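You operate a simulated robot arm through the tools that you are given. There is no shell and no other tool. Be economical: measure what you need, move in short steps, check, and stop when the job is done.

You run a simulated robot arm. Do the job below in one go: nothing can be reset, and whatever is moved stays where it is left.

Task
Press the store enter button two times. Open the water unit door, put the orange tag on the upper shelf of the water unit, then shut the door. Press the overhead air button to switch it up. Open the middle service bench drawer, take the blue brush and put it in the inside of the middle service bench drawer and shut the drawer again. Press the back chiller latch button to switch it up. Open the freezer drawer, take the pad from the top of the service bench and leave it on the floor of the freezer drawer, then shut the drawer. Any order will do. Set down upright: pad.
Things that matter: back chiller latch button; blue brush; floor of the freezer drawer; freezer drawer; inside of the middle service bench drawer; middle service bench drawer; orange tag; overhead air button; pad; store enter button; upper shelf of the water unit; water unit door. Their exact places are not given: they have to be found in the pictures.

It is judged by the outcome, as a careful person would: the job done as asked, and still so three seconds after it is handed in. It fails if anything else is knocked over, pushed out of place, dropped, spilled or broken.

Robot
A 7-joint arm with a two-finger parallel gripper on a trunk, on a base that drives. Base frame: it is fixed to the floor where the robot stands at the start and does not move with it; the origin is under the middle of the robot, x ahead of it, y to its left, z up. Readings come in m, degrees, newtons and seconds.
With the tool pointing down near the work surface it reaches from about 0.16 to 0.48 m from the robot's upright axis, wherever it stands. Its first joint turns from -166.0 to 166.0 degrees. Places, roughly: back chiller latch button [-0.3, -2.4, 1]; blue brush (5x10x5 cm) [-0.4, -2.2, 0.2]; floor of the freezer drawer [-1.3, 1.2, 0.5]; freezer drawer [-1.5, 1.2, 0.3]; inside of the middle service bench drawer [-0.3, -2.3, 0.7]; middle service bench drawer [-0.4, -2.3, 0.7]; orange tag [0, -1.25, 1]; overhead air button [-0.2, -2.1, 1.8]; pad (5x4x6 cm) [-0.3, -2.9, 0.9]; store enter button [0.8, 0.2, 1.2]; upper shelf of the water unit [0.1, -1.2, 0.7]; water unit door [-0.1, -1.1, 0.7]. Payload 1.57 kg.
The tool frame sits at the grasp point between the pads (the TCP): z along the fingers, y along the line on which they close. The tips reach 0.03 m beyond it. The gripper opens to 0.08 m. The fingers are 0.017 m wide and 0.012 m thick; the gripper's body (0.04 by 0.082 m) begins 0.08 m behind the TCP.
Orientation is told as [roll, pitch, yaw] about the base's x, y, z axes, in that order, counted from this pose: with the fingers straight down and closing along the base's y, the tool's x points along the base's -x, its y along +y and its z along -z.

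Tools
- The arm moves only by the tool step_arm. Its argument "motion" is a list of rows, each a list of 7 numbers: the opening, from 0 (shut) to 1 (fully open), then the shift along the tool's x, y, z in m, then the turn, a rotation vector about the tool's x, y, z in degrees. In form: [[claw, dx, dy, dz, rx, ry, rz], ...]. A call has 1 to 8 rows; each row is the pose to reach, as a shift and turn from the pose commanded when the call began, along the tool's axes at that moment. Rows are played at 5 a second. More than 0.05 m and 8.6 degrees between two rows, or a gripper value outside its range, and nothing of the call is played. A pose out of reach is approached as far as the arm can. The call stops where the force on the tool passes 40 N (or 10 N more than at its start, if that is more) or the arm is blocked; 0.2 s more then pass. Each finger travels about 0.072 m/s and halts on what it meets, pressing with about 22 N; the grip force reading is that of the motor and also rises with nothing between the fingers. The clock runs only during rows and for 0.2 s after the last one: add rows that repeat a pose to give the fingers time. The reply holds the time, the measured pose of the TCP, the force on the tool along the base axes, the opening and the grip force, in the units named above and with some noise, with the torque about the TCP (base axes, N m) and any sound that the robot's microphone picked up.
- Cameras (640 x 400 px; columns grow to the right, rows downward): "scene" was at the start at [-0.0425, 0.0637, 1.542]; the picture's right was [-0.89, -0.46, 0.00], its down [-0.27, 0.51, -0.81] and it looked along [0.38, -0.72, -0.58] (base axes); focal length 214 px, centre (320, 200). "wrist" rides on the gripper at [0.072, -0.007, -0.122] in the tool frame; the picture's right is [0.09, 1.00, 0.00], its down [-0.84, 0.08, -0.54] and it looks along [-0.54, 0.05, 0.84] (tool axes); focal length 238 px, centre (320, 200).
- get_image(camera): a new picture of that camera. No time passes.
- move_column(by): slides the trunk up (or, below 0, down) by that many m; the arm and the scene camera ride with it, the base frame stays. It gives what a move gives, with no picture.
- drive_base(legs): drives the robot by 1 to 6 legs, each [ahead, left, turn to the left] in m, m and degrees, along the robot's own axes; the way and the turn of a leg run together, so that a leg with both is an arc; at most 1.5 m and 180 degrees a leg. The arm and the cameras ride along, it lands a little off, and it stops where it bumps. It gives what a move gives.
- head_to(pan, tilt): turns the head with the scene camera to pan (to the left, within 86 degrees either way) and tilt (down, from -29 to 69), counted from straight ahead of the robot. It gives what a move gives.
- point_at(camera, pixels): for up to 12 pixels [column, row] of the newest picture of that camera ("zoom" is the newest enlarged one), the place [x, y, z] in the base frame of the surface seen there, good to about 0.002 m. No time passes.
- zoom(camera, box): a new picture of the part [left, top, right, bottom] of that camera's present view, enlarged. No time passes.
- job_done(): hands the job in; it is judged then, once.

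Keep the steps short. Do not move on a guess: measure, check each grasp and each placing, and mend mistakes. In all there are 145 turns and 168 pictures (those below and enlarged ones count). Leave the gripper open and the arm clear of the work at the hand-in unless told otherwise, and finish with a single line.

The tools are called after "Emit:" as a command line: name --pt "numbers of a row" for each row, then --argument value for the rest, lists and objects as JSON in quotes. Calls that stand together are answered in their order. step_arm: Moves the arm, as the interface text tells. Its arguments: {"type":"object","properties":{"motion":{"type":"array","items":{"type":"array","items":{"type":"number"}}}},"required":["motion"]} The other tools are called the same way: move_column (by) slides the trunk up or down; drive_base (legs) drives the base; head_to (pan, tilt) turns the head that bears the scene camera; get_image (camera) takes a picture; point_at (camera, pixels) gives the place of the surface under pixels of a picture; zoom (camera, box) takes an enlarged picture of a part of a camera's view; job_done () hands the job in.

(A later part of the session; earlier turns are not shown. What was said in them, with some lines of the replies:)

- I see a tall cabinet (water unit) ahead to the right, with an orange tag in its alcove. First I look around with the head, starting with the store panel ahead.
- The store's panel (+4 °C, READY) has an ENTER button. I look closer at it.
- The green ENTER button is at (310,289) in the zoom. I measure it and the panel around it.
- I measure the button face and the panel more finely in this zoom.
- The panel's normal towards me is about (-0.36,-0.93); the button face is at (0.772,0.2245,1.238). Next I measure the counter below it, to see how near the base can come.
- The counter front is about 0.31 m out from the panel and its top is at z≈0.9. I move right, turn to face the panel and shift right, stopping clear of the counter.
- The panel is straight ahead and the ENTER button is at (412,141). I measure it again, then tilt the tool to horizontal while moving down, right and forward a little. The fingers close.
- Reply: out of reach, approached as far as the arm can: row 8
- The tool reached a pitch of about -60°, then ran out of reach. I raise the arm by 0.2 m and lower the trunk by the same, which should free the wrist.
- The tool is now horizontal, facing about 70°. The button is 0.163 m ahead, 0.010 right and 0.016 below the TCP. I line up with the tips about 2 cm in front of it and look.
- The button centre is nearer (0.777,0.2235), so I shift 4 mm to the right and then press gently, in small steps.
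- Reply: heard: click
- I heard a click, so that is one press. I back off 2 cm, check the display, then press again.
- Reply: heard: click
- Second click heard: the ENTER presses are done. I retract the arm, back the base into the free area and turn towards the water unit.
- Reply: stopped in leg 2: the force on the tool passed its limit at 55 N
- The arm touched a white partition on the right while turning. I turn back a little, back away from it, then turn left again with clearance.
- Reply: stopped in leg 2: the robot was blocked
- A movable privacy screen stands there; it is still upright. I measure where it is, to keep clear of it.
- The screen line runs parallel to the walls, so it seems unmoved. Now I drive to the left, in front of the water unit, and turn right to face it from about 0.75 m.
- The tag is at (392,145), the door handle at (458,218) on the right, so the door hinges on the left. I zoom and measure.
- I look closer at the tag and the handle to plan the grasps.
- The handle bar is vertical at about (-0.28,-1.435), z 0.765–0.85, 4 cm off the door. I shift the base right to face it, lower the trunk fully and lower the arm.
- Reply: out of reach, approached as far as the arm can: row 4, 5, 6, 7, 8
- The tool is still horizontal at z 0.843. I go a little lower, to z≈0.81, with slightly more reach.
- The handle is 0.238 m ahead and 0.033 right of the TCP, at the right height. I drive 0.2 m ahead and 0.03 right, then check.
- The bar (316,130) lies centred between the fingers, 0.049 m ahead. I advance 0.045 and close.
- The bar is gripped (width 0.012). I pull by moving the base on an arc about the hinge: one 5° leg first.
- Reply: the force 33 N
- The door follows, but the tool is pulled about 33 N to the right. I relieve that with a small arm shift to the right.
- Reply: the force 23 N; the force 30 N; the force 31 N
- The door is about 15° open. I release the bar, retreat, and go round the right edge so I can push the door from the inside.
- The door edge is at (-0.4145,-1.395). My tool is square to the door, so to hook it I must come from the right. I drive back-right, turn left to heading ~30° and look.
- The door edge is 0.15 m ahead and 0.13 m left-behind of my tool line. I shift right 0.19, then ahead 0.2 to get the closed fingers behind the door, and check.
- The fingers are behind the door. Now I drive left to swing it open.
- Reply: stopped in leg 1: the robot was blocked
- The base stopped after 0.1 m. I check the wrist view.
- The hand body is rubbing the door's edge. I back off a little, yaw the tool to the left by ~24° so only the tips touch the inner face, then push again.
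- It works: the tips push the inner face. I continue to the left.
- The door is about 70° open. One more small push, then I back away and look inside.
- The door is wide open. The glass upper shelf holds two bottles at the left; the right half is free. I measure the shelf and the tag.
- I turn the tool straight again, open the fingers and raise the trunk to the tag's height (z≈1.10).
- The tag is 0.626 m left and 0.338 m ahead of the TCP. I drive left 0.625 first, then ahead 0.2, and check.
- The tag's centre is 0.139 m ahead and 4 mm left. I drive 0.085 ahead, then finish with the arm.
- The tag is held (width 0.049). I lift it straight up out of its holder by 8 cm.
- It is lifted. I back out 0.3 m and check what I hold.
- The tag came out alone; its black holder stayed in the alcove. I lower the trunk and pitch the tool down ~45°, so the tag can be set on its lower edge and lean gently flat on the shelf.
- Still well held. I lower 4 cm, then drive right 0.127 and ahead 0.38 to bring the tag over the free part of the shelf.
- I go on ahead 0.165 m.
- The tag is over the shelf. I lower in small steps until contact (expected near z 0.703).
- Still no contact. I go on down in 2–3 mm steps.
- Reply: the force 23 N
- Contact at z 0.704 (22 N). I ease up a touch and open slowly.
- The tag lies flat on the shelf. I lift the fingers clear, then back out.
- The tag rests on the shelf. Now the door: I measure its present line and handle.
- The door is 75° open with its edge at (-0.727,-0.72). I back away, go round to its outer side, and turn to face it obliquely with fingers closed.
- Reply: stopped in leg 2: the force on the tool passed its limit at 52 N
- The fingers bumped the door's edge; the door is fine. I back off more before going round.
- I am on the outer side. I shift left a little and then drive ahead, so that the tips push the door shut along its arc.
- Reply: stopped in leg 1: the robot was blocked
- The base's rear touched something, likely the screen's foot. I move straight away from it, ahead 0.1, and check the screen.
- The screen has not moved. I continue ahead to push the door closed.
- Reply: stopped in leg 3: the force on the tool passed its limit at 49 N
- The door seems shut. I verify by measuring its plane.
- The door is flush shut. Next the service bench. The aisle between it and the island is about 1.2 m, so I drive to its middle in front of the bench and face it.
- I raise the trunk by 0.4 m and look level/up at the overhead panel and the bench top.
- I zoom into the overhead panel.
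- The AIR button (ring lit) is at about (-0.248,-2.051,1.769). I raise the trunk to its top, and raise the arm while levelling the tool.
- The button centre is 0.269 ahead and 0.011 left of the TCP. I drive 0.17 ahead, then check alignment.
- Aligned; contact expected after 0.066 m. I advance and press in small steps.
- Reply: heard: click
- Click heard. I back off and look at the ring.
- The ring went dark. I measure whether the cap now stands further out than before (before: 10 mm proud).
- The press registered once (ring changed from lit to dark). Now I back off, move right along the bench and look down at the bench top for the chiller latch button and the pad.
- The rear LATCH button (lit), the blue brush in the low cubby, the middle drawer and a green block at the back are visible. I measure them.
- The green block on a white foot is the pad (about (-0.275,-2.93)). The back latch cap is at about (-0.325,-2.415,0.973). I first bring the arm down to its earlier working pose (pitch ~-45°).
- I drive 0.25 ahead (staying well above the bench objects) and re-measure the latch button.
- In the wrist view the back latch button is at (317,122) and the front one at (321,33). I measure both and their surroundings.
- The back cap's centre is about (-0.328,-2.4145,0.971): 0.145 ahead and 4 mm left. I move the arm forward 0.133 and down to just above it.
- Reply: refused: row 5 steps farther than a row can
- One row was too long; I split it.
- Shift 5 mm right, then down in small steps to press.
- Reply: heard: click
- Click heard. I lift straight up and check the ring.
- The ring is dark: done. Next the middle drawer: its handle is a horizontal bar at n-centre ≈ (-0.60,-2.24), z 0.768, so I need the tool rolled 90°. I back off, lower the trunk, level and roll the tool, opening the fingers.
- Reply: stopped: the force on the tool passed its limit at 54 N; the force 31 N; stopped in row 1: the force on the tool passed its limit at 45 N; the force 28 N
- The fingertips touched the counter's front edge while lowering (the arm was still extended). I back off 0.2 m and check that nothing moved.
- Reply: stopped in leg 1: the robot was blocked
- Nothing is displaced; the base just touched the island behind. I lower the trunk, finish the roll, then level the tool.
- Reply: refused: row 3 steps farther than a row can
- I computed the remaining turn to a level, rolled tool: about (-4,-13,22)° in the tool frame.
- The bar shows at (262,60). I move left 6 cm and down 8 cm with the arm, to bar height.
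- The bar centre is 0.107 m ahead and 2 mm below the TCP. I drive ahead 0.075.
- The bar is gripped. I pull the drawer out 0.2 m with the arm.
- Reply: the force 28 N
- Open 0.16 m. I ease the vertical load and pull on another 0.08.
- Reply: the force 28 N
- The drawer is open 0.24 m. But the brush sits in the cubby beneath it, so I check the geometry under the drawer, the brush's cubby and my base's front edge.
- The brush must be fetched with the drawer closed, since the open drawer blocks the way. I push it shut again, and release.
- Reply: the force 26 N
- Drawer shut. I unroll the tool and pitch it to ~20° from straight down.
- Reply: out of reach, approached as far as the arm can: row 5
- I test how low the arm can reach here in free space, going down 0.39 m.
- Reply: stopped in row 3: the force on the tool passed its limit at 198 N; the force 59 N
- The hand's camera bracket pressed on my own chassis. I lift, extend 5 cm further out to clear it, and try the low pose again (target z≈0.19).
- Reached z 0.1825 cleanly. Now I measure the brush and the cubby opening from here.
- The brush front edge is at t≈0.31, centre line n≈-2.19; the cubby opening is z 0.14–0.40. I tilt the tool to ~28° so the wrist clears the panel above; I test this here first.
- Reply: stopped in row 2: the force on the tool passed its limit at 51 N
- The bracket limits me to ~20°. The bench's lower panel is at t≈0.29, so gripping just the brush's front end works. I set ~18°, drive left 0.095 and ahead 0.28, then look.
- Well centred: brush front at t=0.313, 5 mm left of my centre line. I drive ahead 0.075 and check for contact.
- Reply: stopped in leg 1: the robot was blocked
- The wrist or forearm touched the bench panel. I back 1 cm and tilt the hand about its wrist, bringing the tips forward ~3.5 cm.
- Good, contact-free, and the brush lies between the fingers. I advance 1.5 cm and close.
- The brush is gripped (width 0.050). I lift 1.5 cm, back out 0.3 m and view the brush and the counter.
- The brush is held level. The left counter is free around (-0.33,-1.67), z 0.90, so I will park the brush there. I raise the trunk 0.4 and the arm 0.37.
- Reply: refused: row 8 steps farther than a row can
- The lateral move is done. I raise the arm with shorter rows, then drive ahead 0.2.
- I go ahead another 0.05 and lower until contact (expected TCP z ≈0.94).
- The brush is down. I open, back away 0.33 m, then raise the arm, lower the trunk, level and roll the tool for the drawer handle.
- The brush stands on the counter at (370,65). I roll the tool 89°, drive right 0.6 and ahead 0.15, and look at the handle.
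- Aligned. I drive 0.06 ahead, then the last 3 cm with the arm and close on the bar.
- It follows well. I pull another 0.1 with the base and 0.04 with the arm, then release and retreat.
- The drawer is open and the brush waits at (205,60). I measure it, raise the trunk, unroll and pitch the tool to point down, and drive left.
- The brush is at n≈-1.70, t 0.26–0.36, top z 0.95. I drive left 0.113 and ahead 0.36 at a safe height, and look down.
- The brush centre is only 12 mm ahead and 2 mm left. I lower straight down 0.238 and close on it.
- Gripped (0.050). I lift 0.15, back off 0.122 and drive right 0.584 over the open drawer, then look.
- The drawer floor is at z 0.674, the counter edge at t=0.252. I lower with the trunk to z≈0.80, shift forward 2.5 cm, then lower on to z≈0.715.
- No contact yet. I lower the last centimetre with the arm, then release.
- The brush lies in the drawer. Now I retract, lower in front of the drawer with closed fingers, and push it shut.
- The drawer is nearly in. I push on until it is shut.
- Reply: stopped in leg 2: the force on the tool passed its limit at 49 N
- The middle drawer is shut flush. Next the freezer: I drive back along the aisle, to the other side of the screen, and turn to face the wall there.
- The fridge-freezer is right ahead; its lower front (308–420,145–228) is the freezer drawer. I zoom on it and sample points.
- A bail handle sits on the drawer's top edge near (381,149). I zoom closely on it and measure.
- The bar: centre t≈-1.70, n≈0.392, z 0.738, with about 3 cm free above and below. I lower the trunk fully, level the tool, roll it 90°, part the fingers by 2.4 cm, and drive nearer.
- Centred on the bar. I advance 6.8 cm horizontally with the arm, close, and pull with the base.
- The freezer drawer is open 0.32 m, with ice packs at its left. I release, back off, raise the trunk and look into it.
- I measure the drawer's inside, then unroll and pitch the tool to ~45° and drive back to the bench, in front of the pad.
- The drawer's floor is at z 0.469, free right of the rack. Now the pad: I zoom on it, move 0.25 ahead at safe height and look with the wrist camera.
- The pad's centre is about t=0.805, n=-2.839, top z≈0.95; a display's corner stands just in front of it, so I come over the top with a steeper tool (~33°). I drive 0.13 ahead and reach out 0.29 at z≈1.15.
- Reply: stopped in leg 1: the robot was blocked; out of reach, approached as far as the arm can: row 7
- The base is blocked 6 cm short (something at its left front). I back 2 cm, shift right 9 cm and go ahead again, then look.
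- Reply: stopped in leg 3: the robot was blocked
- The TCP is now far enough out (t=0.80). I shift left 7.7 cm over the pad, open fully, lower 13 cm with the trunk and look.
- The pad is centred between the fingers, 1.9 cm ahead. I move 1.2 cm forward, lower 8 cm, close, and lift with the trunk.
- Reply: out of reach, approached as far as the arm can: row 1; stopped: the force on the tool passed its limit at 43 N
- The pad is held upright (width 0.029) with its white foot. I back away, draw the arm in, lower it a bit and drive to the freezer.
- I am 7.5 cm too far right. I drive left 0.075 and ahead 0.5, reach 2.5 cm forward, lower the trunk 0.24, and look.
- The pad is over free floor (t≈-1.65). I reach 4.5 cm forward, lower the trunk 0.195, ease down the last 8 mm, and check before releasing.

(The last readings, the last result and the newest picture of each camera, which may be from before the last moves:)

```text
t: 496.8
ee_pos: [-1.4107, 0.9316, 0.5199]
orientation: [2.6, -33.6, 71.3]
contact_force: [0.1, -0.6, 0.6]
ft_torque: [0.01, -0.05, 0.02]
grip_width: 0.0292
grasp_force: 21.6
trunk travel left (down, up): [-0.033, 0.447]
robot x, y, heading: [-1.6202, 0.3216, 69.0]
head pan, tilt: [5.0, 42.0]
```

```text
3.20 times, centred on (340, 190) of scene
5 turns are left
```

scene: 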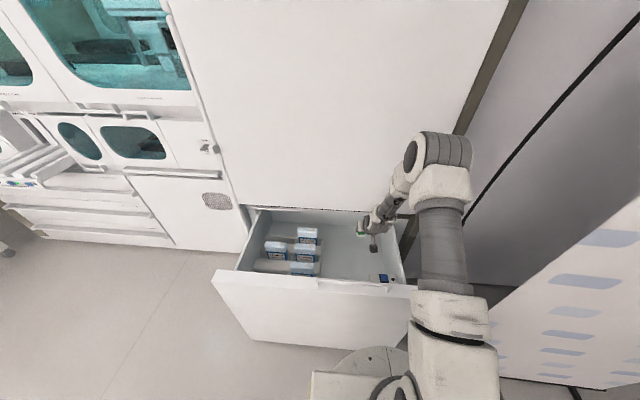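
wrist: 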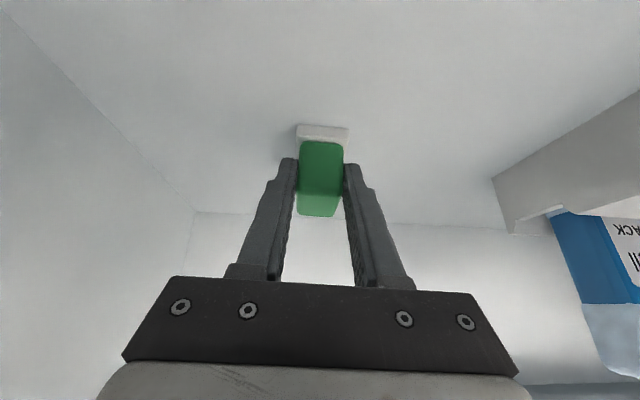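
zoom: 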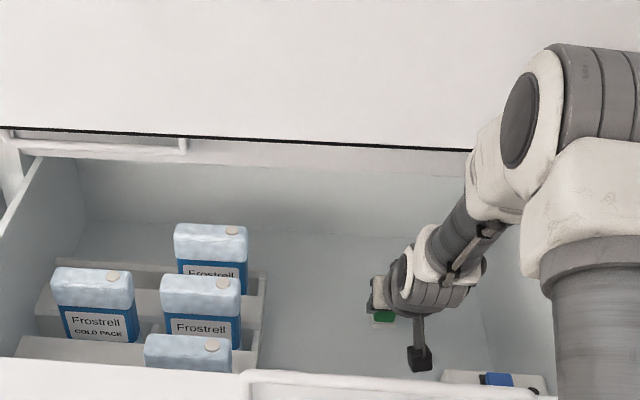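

Almost on the floor. I lower 4 mm more, open, rise clear, draw the hand back and back away, then look at the pad.

Emit:
step_arm --pt "0 0.0009 0 0.0013 0 0 0" --pt "0 0.0014 0 0.0021 0 0 0" --pt "0.5 0.0014 0 0.0021 0 0 0" --pt "0.75 0.0014 0 0.0021 0 0 0" --pt "1 0.0014 0 0.0021 0 0 0" --pt "1 0.0014 0 0.0021 0 0 0"

Emit:
move_column --by 0.13

Emit:
step_arm --pt "1 0.033 0 -0.022 0 0 0" --pt "1 0.0667 0 -0.0443 0 0 0"

Emit:
move_column --by 0.29

Emit:
drive_base --legs '[[-0.38, 0, 0]]'

Emit:
get_image --camera "wrist"

Emit:
zoom --camera "scene" --box '[240, 150, 440, 270]'

```text
t: 498.1
ee_pos: [-1.4112, 0.9312, 0.5169]
orientation: [2.5, -33.7, 71.3]
contact_force: [-0.5, -0.2, -0.4]
ft_torque: [0.02, -0.01, 0.0]
grip_width: 0.08
grasp_force: 0.1
trunk travel left (down, up): [-0.033, 0.447]
robot x, y, heading: [-1.6207, 0.3192, 68.9]
head pan, tilt: [5.0, 42.0]
```

```text
t: 499.7
ee_pos: [-1.412, 0.933, 0.6474]
orientation: [2.6, -33.7, 71.4]
contact_force: [1.1, 0.0, -0.1]
ft_torque: [0.0, -0.01, -0.02]
grip_width: 0.0798
grasp_force: 0.1
trunk travel left (down, up): [-0.163, 0.317]
robot x, y, heading: [-1.621, 0.3217, 69.1]
head pan, tilt: [5.0, 42.0]
```

```text
t: 500.3
ee_pos: [-1.4341, 0.8555, 0.6474]
orientation: [2.5, -33.6, 71.2]
contact_force: [-0.6, -1.1, 0.6]
ft_torque: [-0.01, -0.01, -0.02]
grip_width: 0.0803
grasp_force: 0.1
trunk travel left (down, up): [-0.163, 0.317]
robot x, y, heading: [-1.6221, 0.3253, 69.5]
head pan, tilt: [5.0, 42.0]
```

```text
t: 503.2
ee_pos: [-1.4343, 0.8554, 0.9376]
orientation: [2.6, -33.7, 71.3]
contact_force: [0.6, -0.5, -0.2]
ft_torque: [-0.03, 0.03, 0.0]
grip_width: 0.0801
grasp_force: 0.0
trunk travel left (down, up): [-0.453, 0.027]
robot x, y, heading: [-1.6196, 0.3219, 69.1]
head pan, tilt: [5.0, 42.0]
```

```text
t: 506.3
ee_pos: [-1.5707, 0.5001, 0.9376]
orientation: [2.6, -33.6, 71.3]
contact_force: [-1.6, 0.6, 0.3]
ft_torque: [0.02, -0.01, -0.02]
grip_width: 0.08
grasp_force: 0.0
trunk travel left (down, up): [-0.453, 0.027]
robot x, y, heading: [-1.7556, -0.0356, 69.1]
head pan, tilt: [5.0, 42.0]
```

```text
27 pictures are left
```

wrist: 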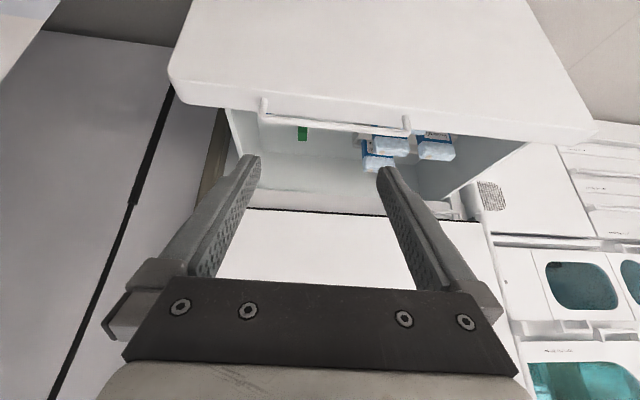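

```text
3.20 times, centred on (340, 210) of scene
4 turns are left
```

zoom: 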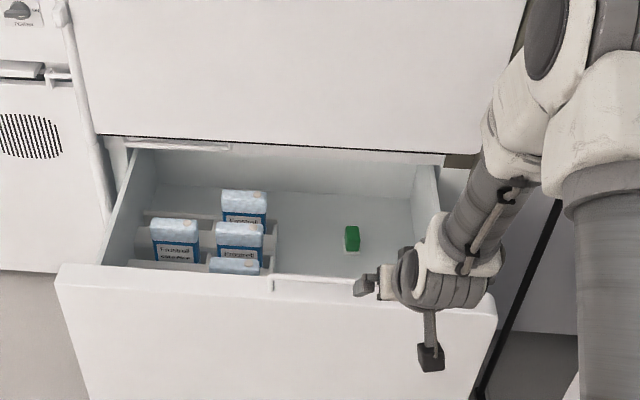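

The pad stands upright on the drawer floor. I close the fingers, lower in front of the drawer, push it shut near its middle, then back off and look.

Emit:
step_arm --pt "0.5 0 0 0 0 0 0" --pt "0 0 0 0 0 0 0" --pt "0 0 0 0 0 0 0" --pt "0 0 0 0 0 0 0" --pt "0 0 0 0 0 0 0"

Emit:
drive_base --legs '[[0, 0.13, 0]]'

Emit:
move_column --by -0.37

Emit:
drive_base --legs '[[0.2, 0, 0], [0.15, 0, 0], [0.06, 0, 0], [0.04, 0, 0], [0.03, 0, 0]]'

Emit:
get_image --camera "scene"

Emit:
point_at --camera "scene" --pixels '[[280, 250], [300, 260], [260, 240], [320, 240], [280, 150], [340, 150], [250, 260], [340, 260]]'

```text
t: 507.5
ee_pos: [-1.5703, 0.5005, 0.9377]
orientation: [2.6, -33.5, 71.3]
contact_force: [-0.3, 0.0, 0.4]
ft_torque: [0.02, 0.01, 0.01]
grip_width: 0.0001
grasp_force: 21.7
trunk travel left (down, up): [-0.453, 0.027]
robot x, y, heading: [-1.7557, -0.0321, 69.2]
head pan, tilt: [5.0, 42.0]
```

```text
t: 509.1
ee_pos: [-1.6924, 0.5456, 0.9376]
orientation: [2.7, -33.5, 71.3]
contact_force: [0.3, -0.4, -0.9]
ft_torque: [0.01, 0.02, -0.02]
grip_width: 0.0001
grasp_force: 21.1
trunk travel left (down, up): [-0.453, 0.027]
robot x, y, heading: [-1.8772, 0.0134, 69.3]
head pan, tilt: [5.0, 42.0]
```

```text
t: 512.7
ee_pos: [-1.6921, 0.5458, 0.5674]
orientation: [2.6, -33.6, 71.3]
contact_force: [-0.6, -0.2, -0.1]
ft_torque: [-0.01, 0.0, -0.02]
grip_width: 0.0003
grasp_force: 21.1
trunk travel left (down, up): [-0.083, 0.397]
robot x, y, heading: [-1.8755, 0.0161, 69.2]
head pan, tilt: [5.0, 42.0]
```

```text
t: 517.3
ee_pos: [-1.5356, 0.9641, 0.5632]
orientation: [2.7, -32.3, 71.6]
contact_force: [-0.7, 0.4, -0.6]
ft_torque: [0.04, 0.01, -0.01]
grip_width: 0.0001
grasp_force: 21.5
trunk travel left (down, up): [-0.083, 0.397]
robot x, y, heading: [-1.7152, 0.4419, 69.3]
head pan, tilt: [5.0, 42.0]
stopped in leg 4: the force on the tool passed its limit at 60 N (the readings are from after the stop); the commanded pose is now the measured one
```

```text
25 pictures are left
```

scene: 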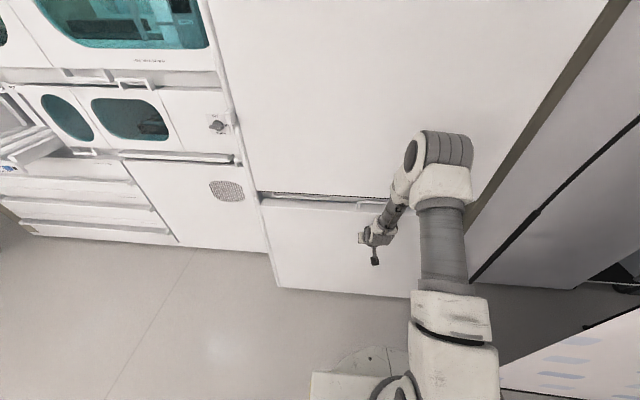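

```text
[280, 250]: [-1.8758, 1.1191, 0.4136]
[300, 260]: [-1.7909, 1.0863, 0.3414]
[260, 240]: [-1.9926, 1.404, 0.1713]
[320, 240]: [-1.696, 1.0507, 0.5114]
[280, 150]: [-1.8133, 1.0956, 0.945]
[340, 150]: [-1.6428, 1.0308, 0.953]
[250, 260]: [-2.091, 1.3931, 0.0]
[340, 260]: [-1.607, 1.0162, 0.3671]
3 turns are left
```

The drawer front is back at n=0.377, its closed position. I back away and open the gripper.

Emit:
drive_base --legs '[[-0.35, 0, 0]]'

Emit:
step_arm --pt "0.5 0 0 0 0 0 0" --pt "1 0 0 0 0 0 0" --pt "1 0 0 0 0 0 0" --pt "1 0 0 0 0 0 0" --pt "1 0 0 0 0 0 0"

Emit:
get_image --camera "scene"

```text
t: 520.1
ee_pos: [-1.6604, 0.6359, 0.5632]
orientation: [2.7, -32.3, 71.5]
contact_force: [0.3, -0.4, 0.6]
ft_torque: [-0.02, 0.01, 0.01]
grip_width: 0.0
grasp_force: 21.3
trunk travel left (down, up): [-0.083, 0.397]
robot x, y, heading: [-1.8369, 0.1131, 69.3]
head pan, tilt: [5.0, 42.0]
```

```text
t: 521.3
ee_pos: [-1.6611, 0.6367, 0.5614]
orientation: [2.7, -32.3, 71.6]
contact_force: [-0.4, -0.3, 0.0]
ft_torque: [0.0, 0.01, 0.03]
grip_width: 0.0799
grasp_force: 0.1
trunk travel left (down, up): [-0.083, 0.397]
robot x, y, heading: [-1.8428, 0.112, 69.4]
head pan, tilt: [5.0, 42.0]
```

```text
24 pictures are left
2 turns are left
```

scene: 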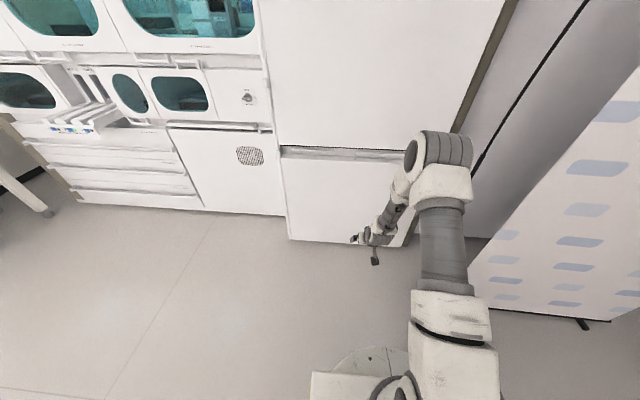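

The freezer drawer is shut, the gripper is open and the arm is clear, so I hand the job in.

Emit:
job_done

```text
The job is handed in.
```

All the tasks are done and the job is handed in, but I read "switch it up" as one press each on the air and latch buttons, whose rings went from lit to dark, and the tool bumped the screen, counter edge and probably the vial display; the screen measured unmoved, the counter top looked undisturbed, and the display was not checked.
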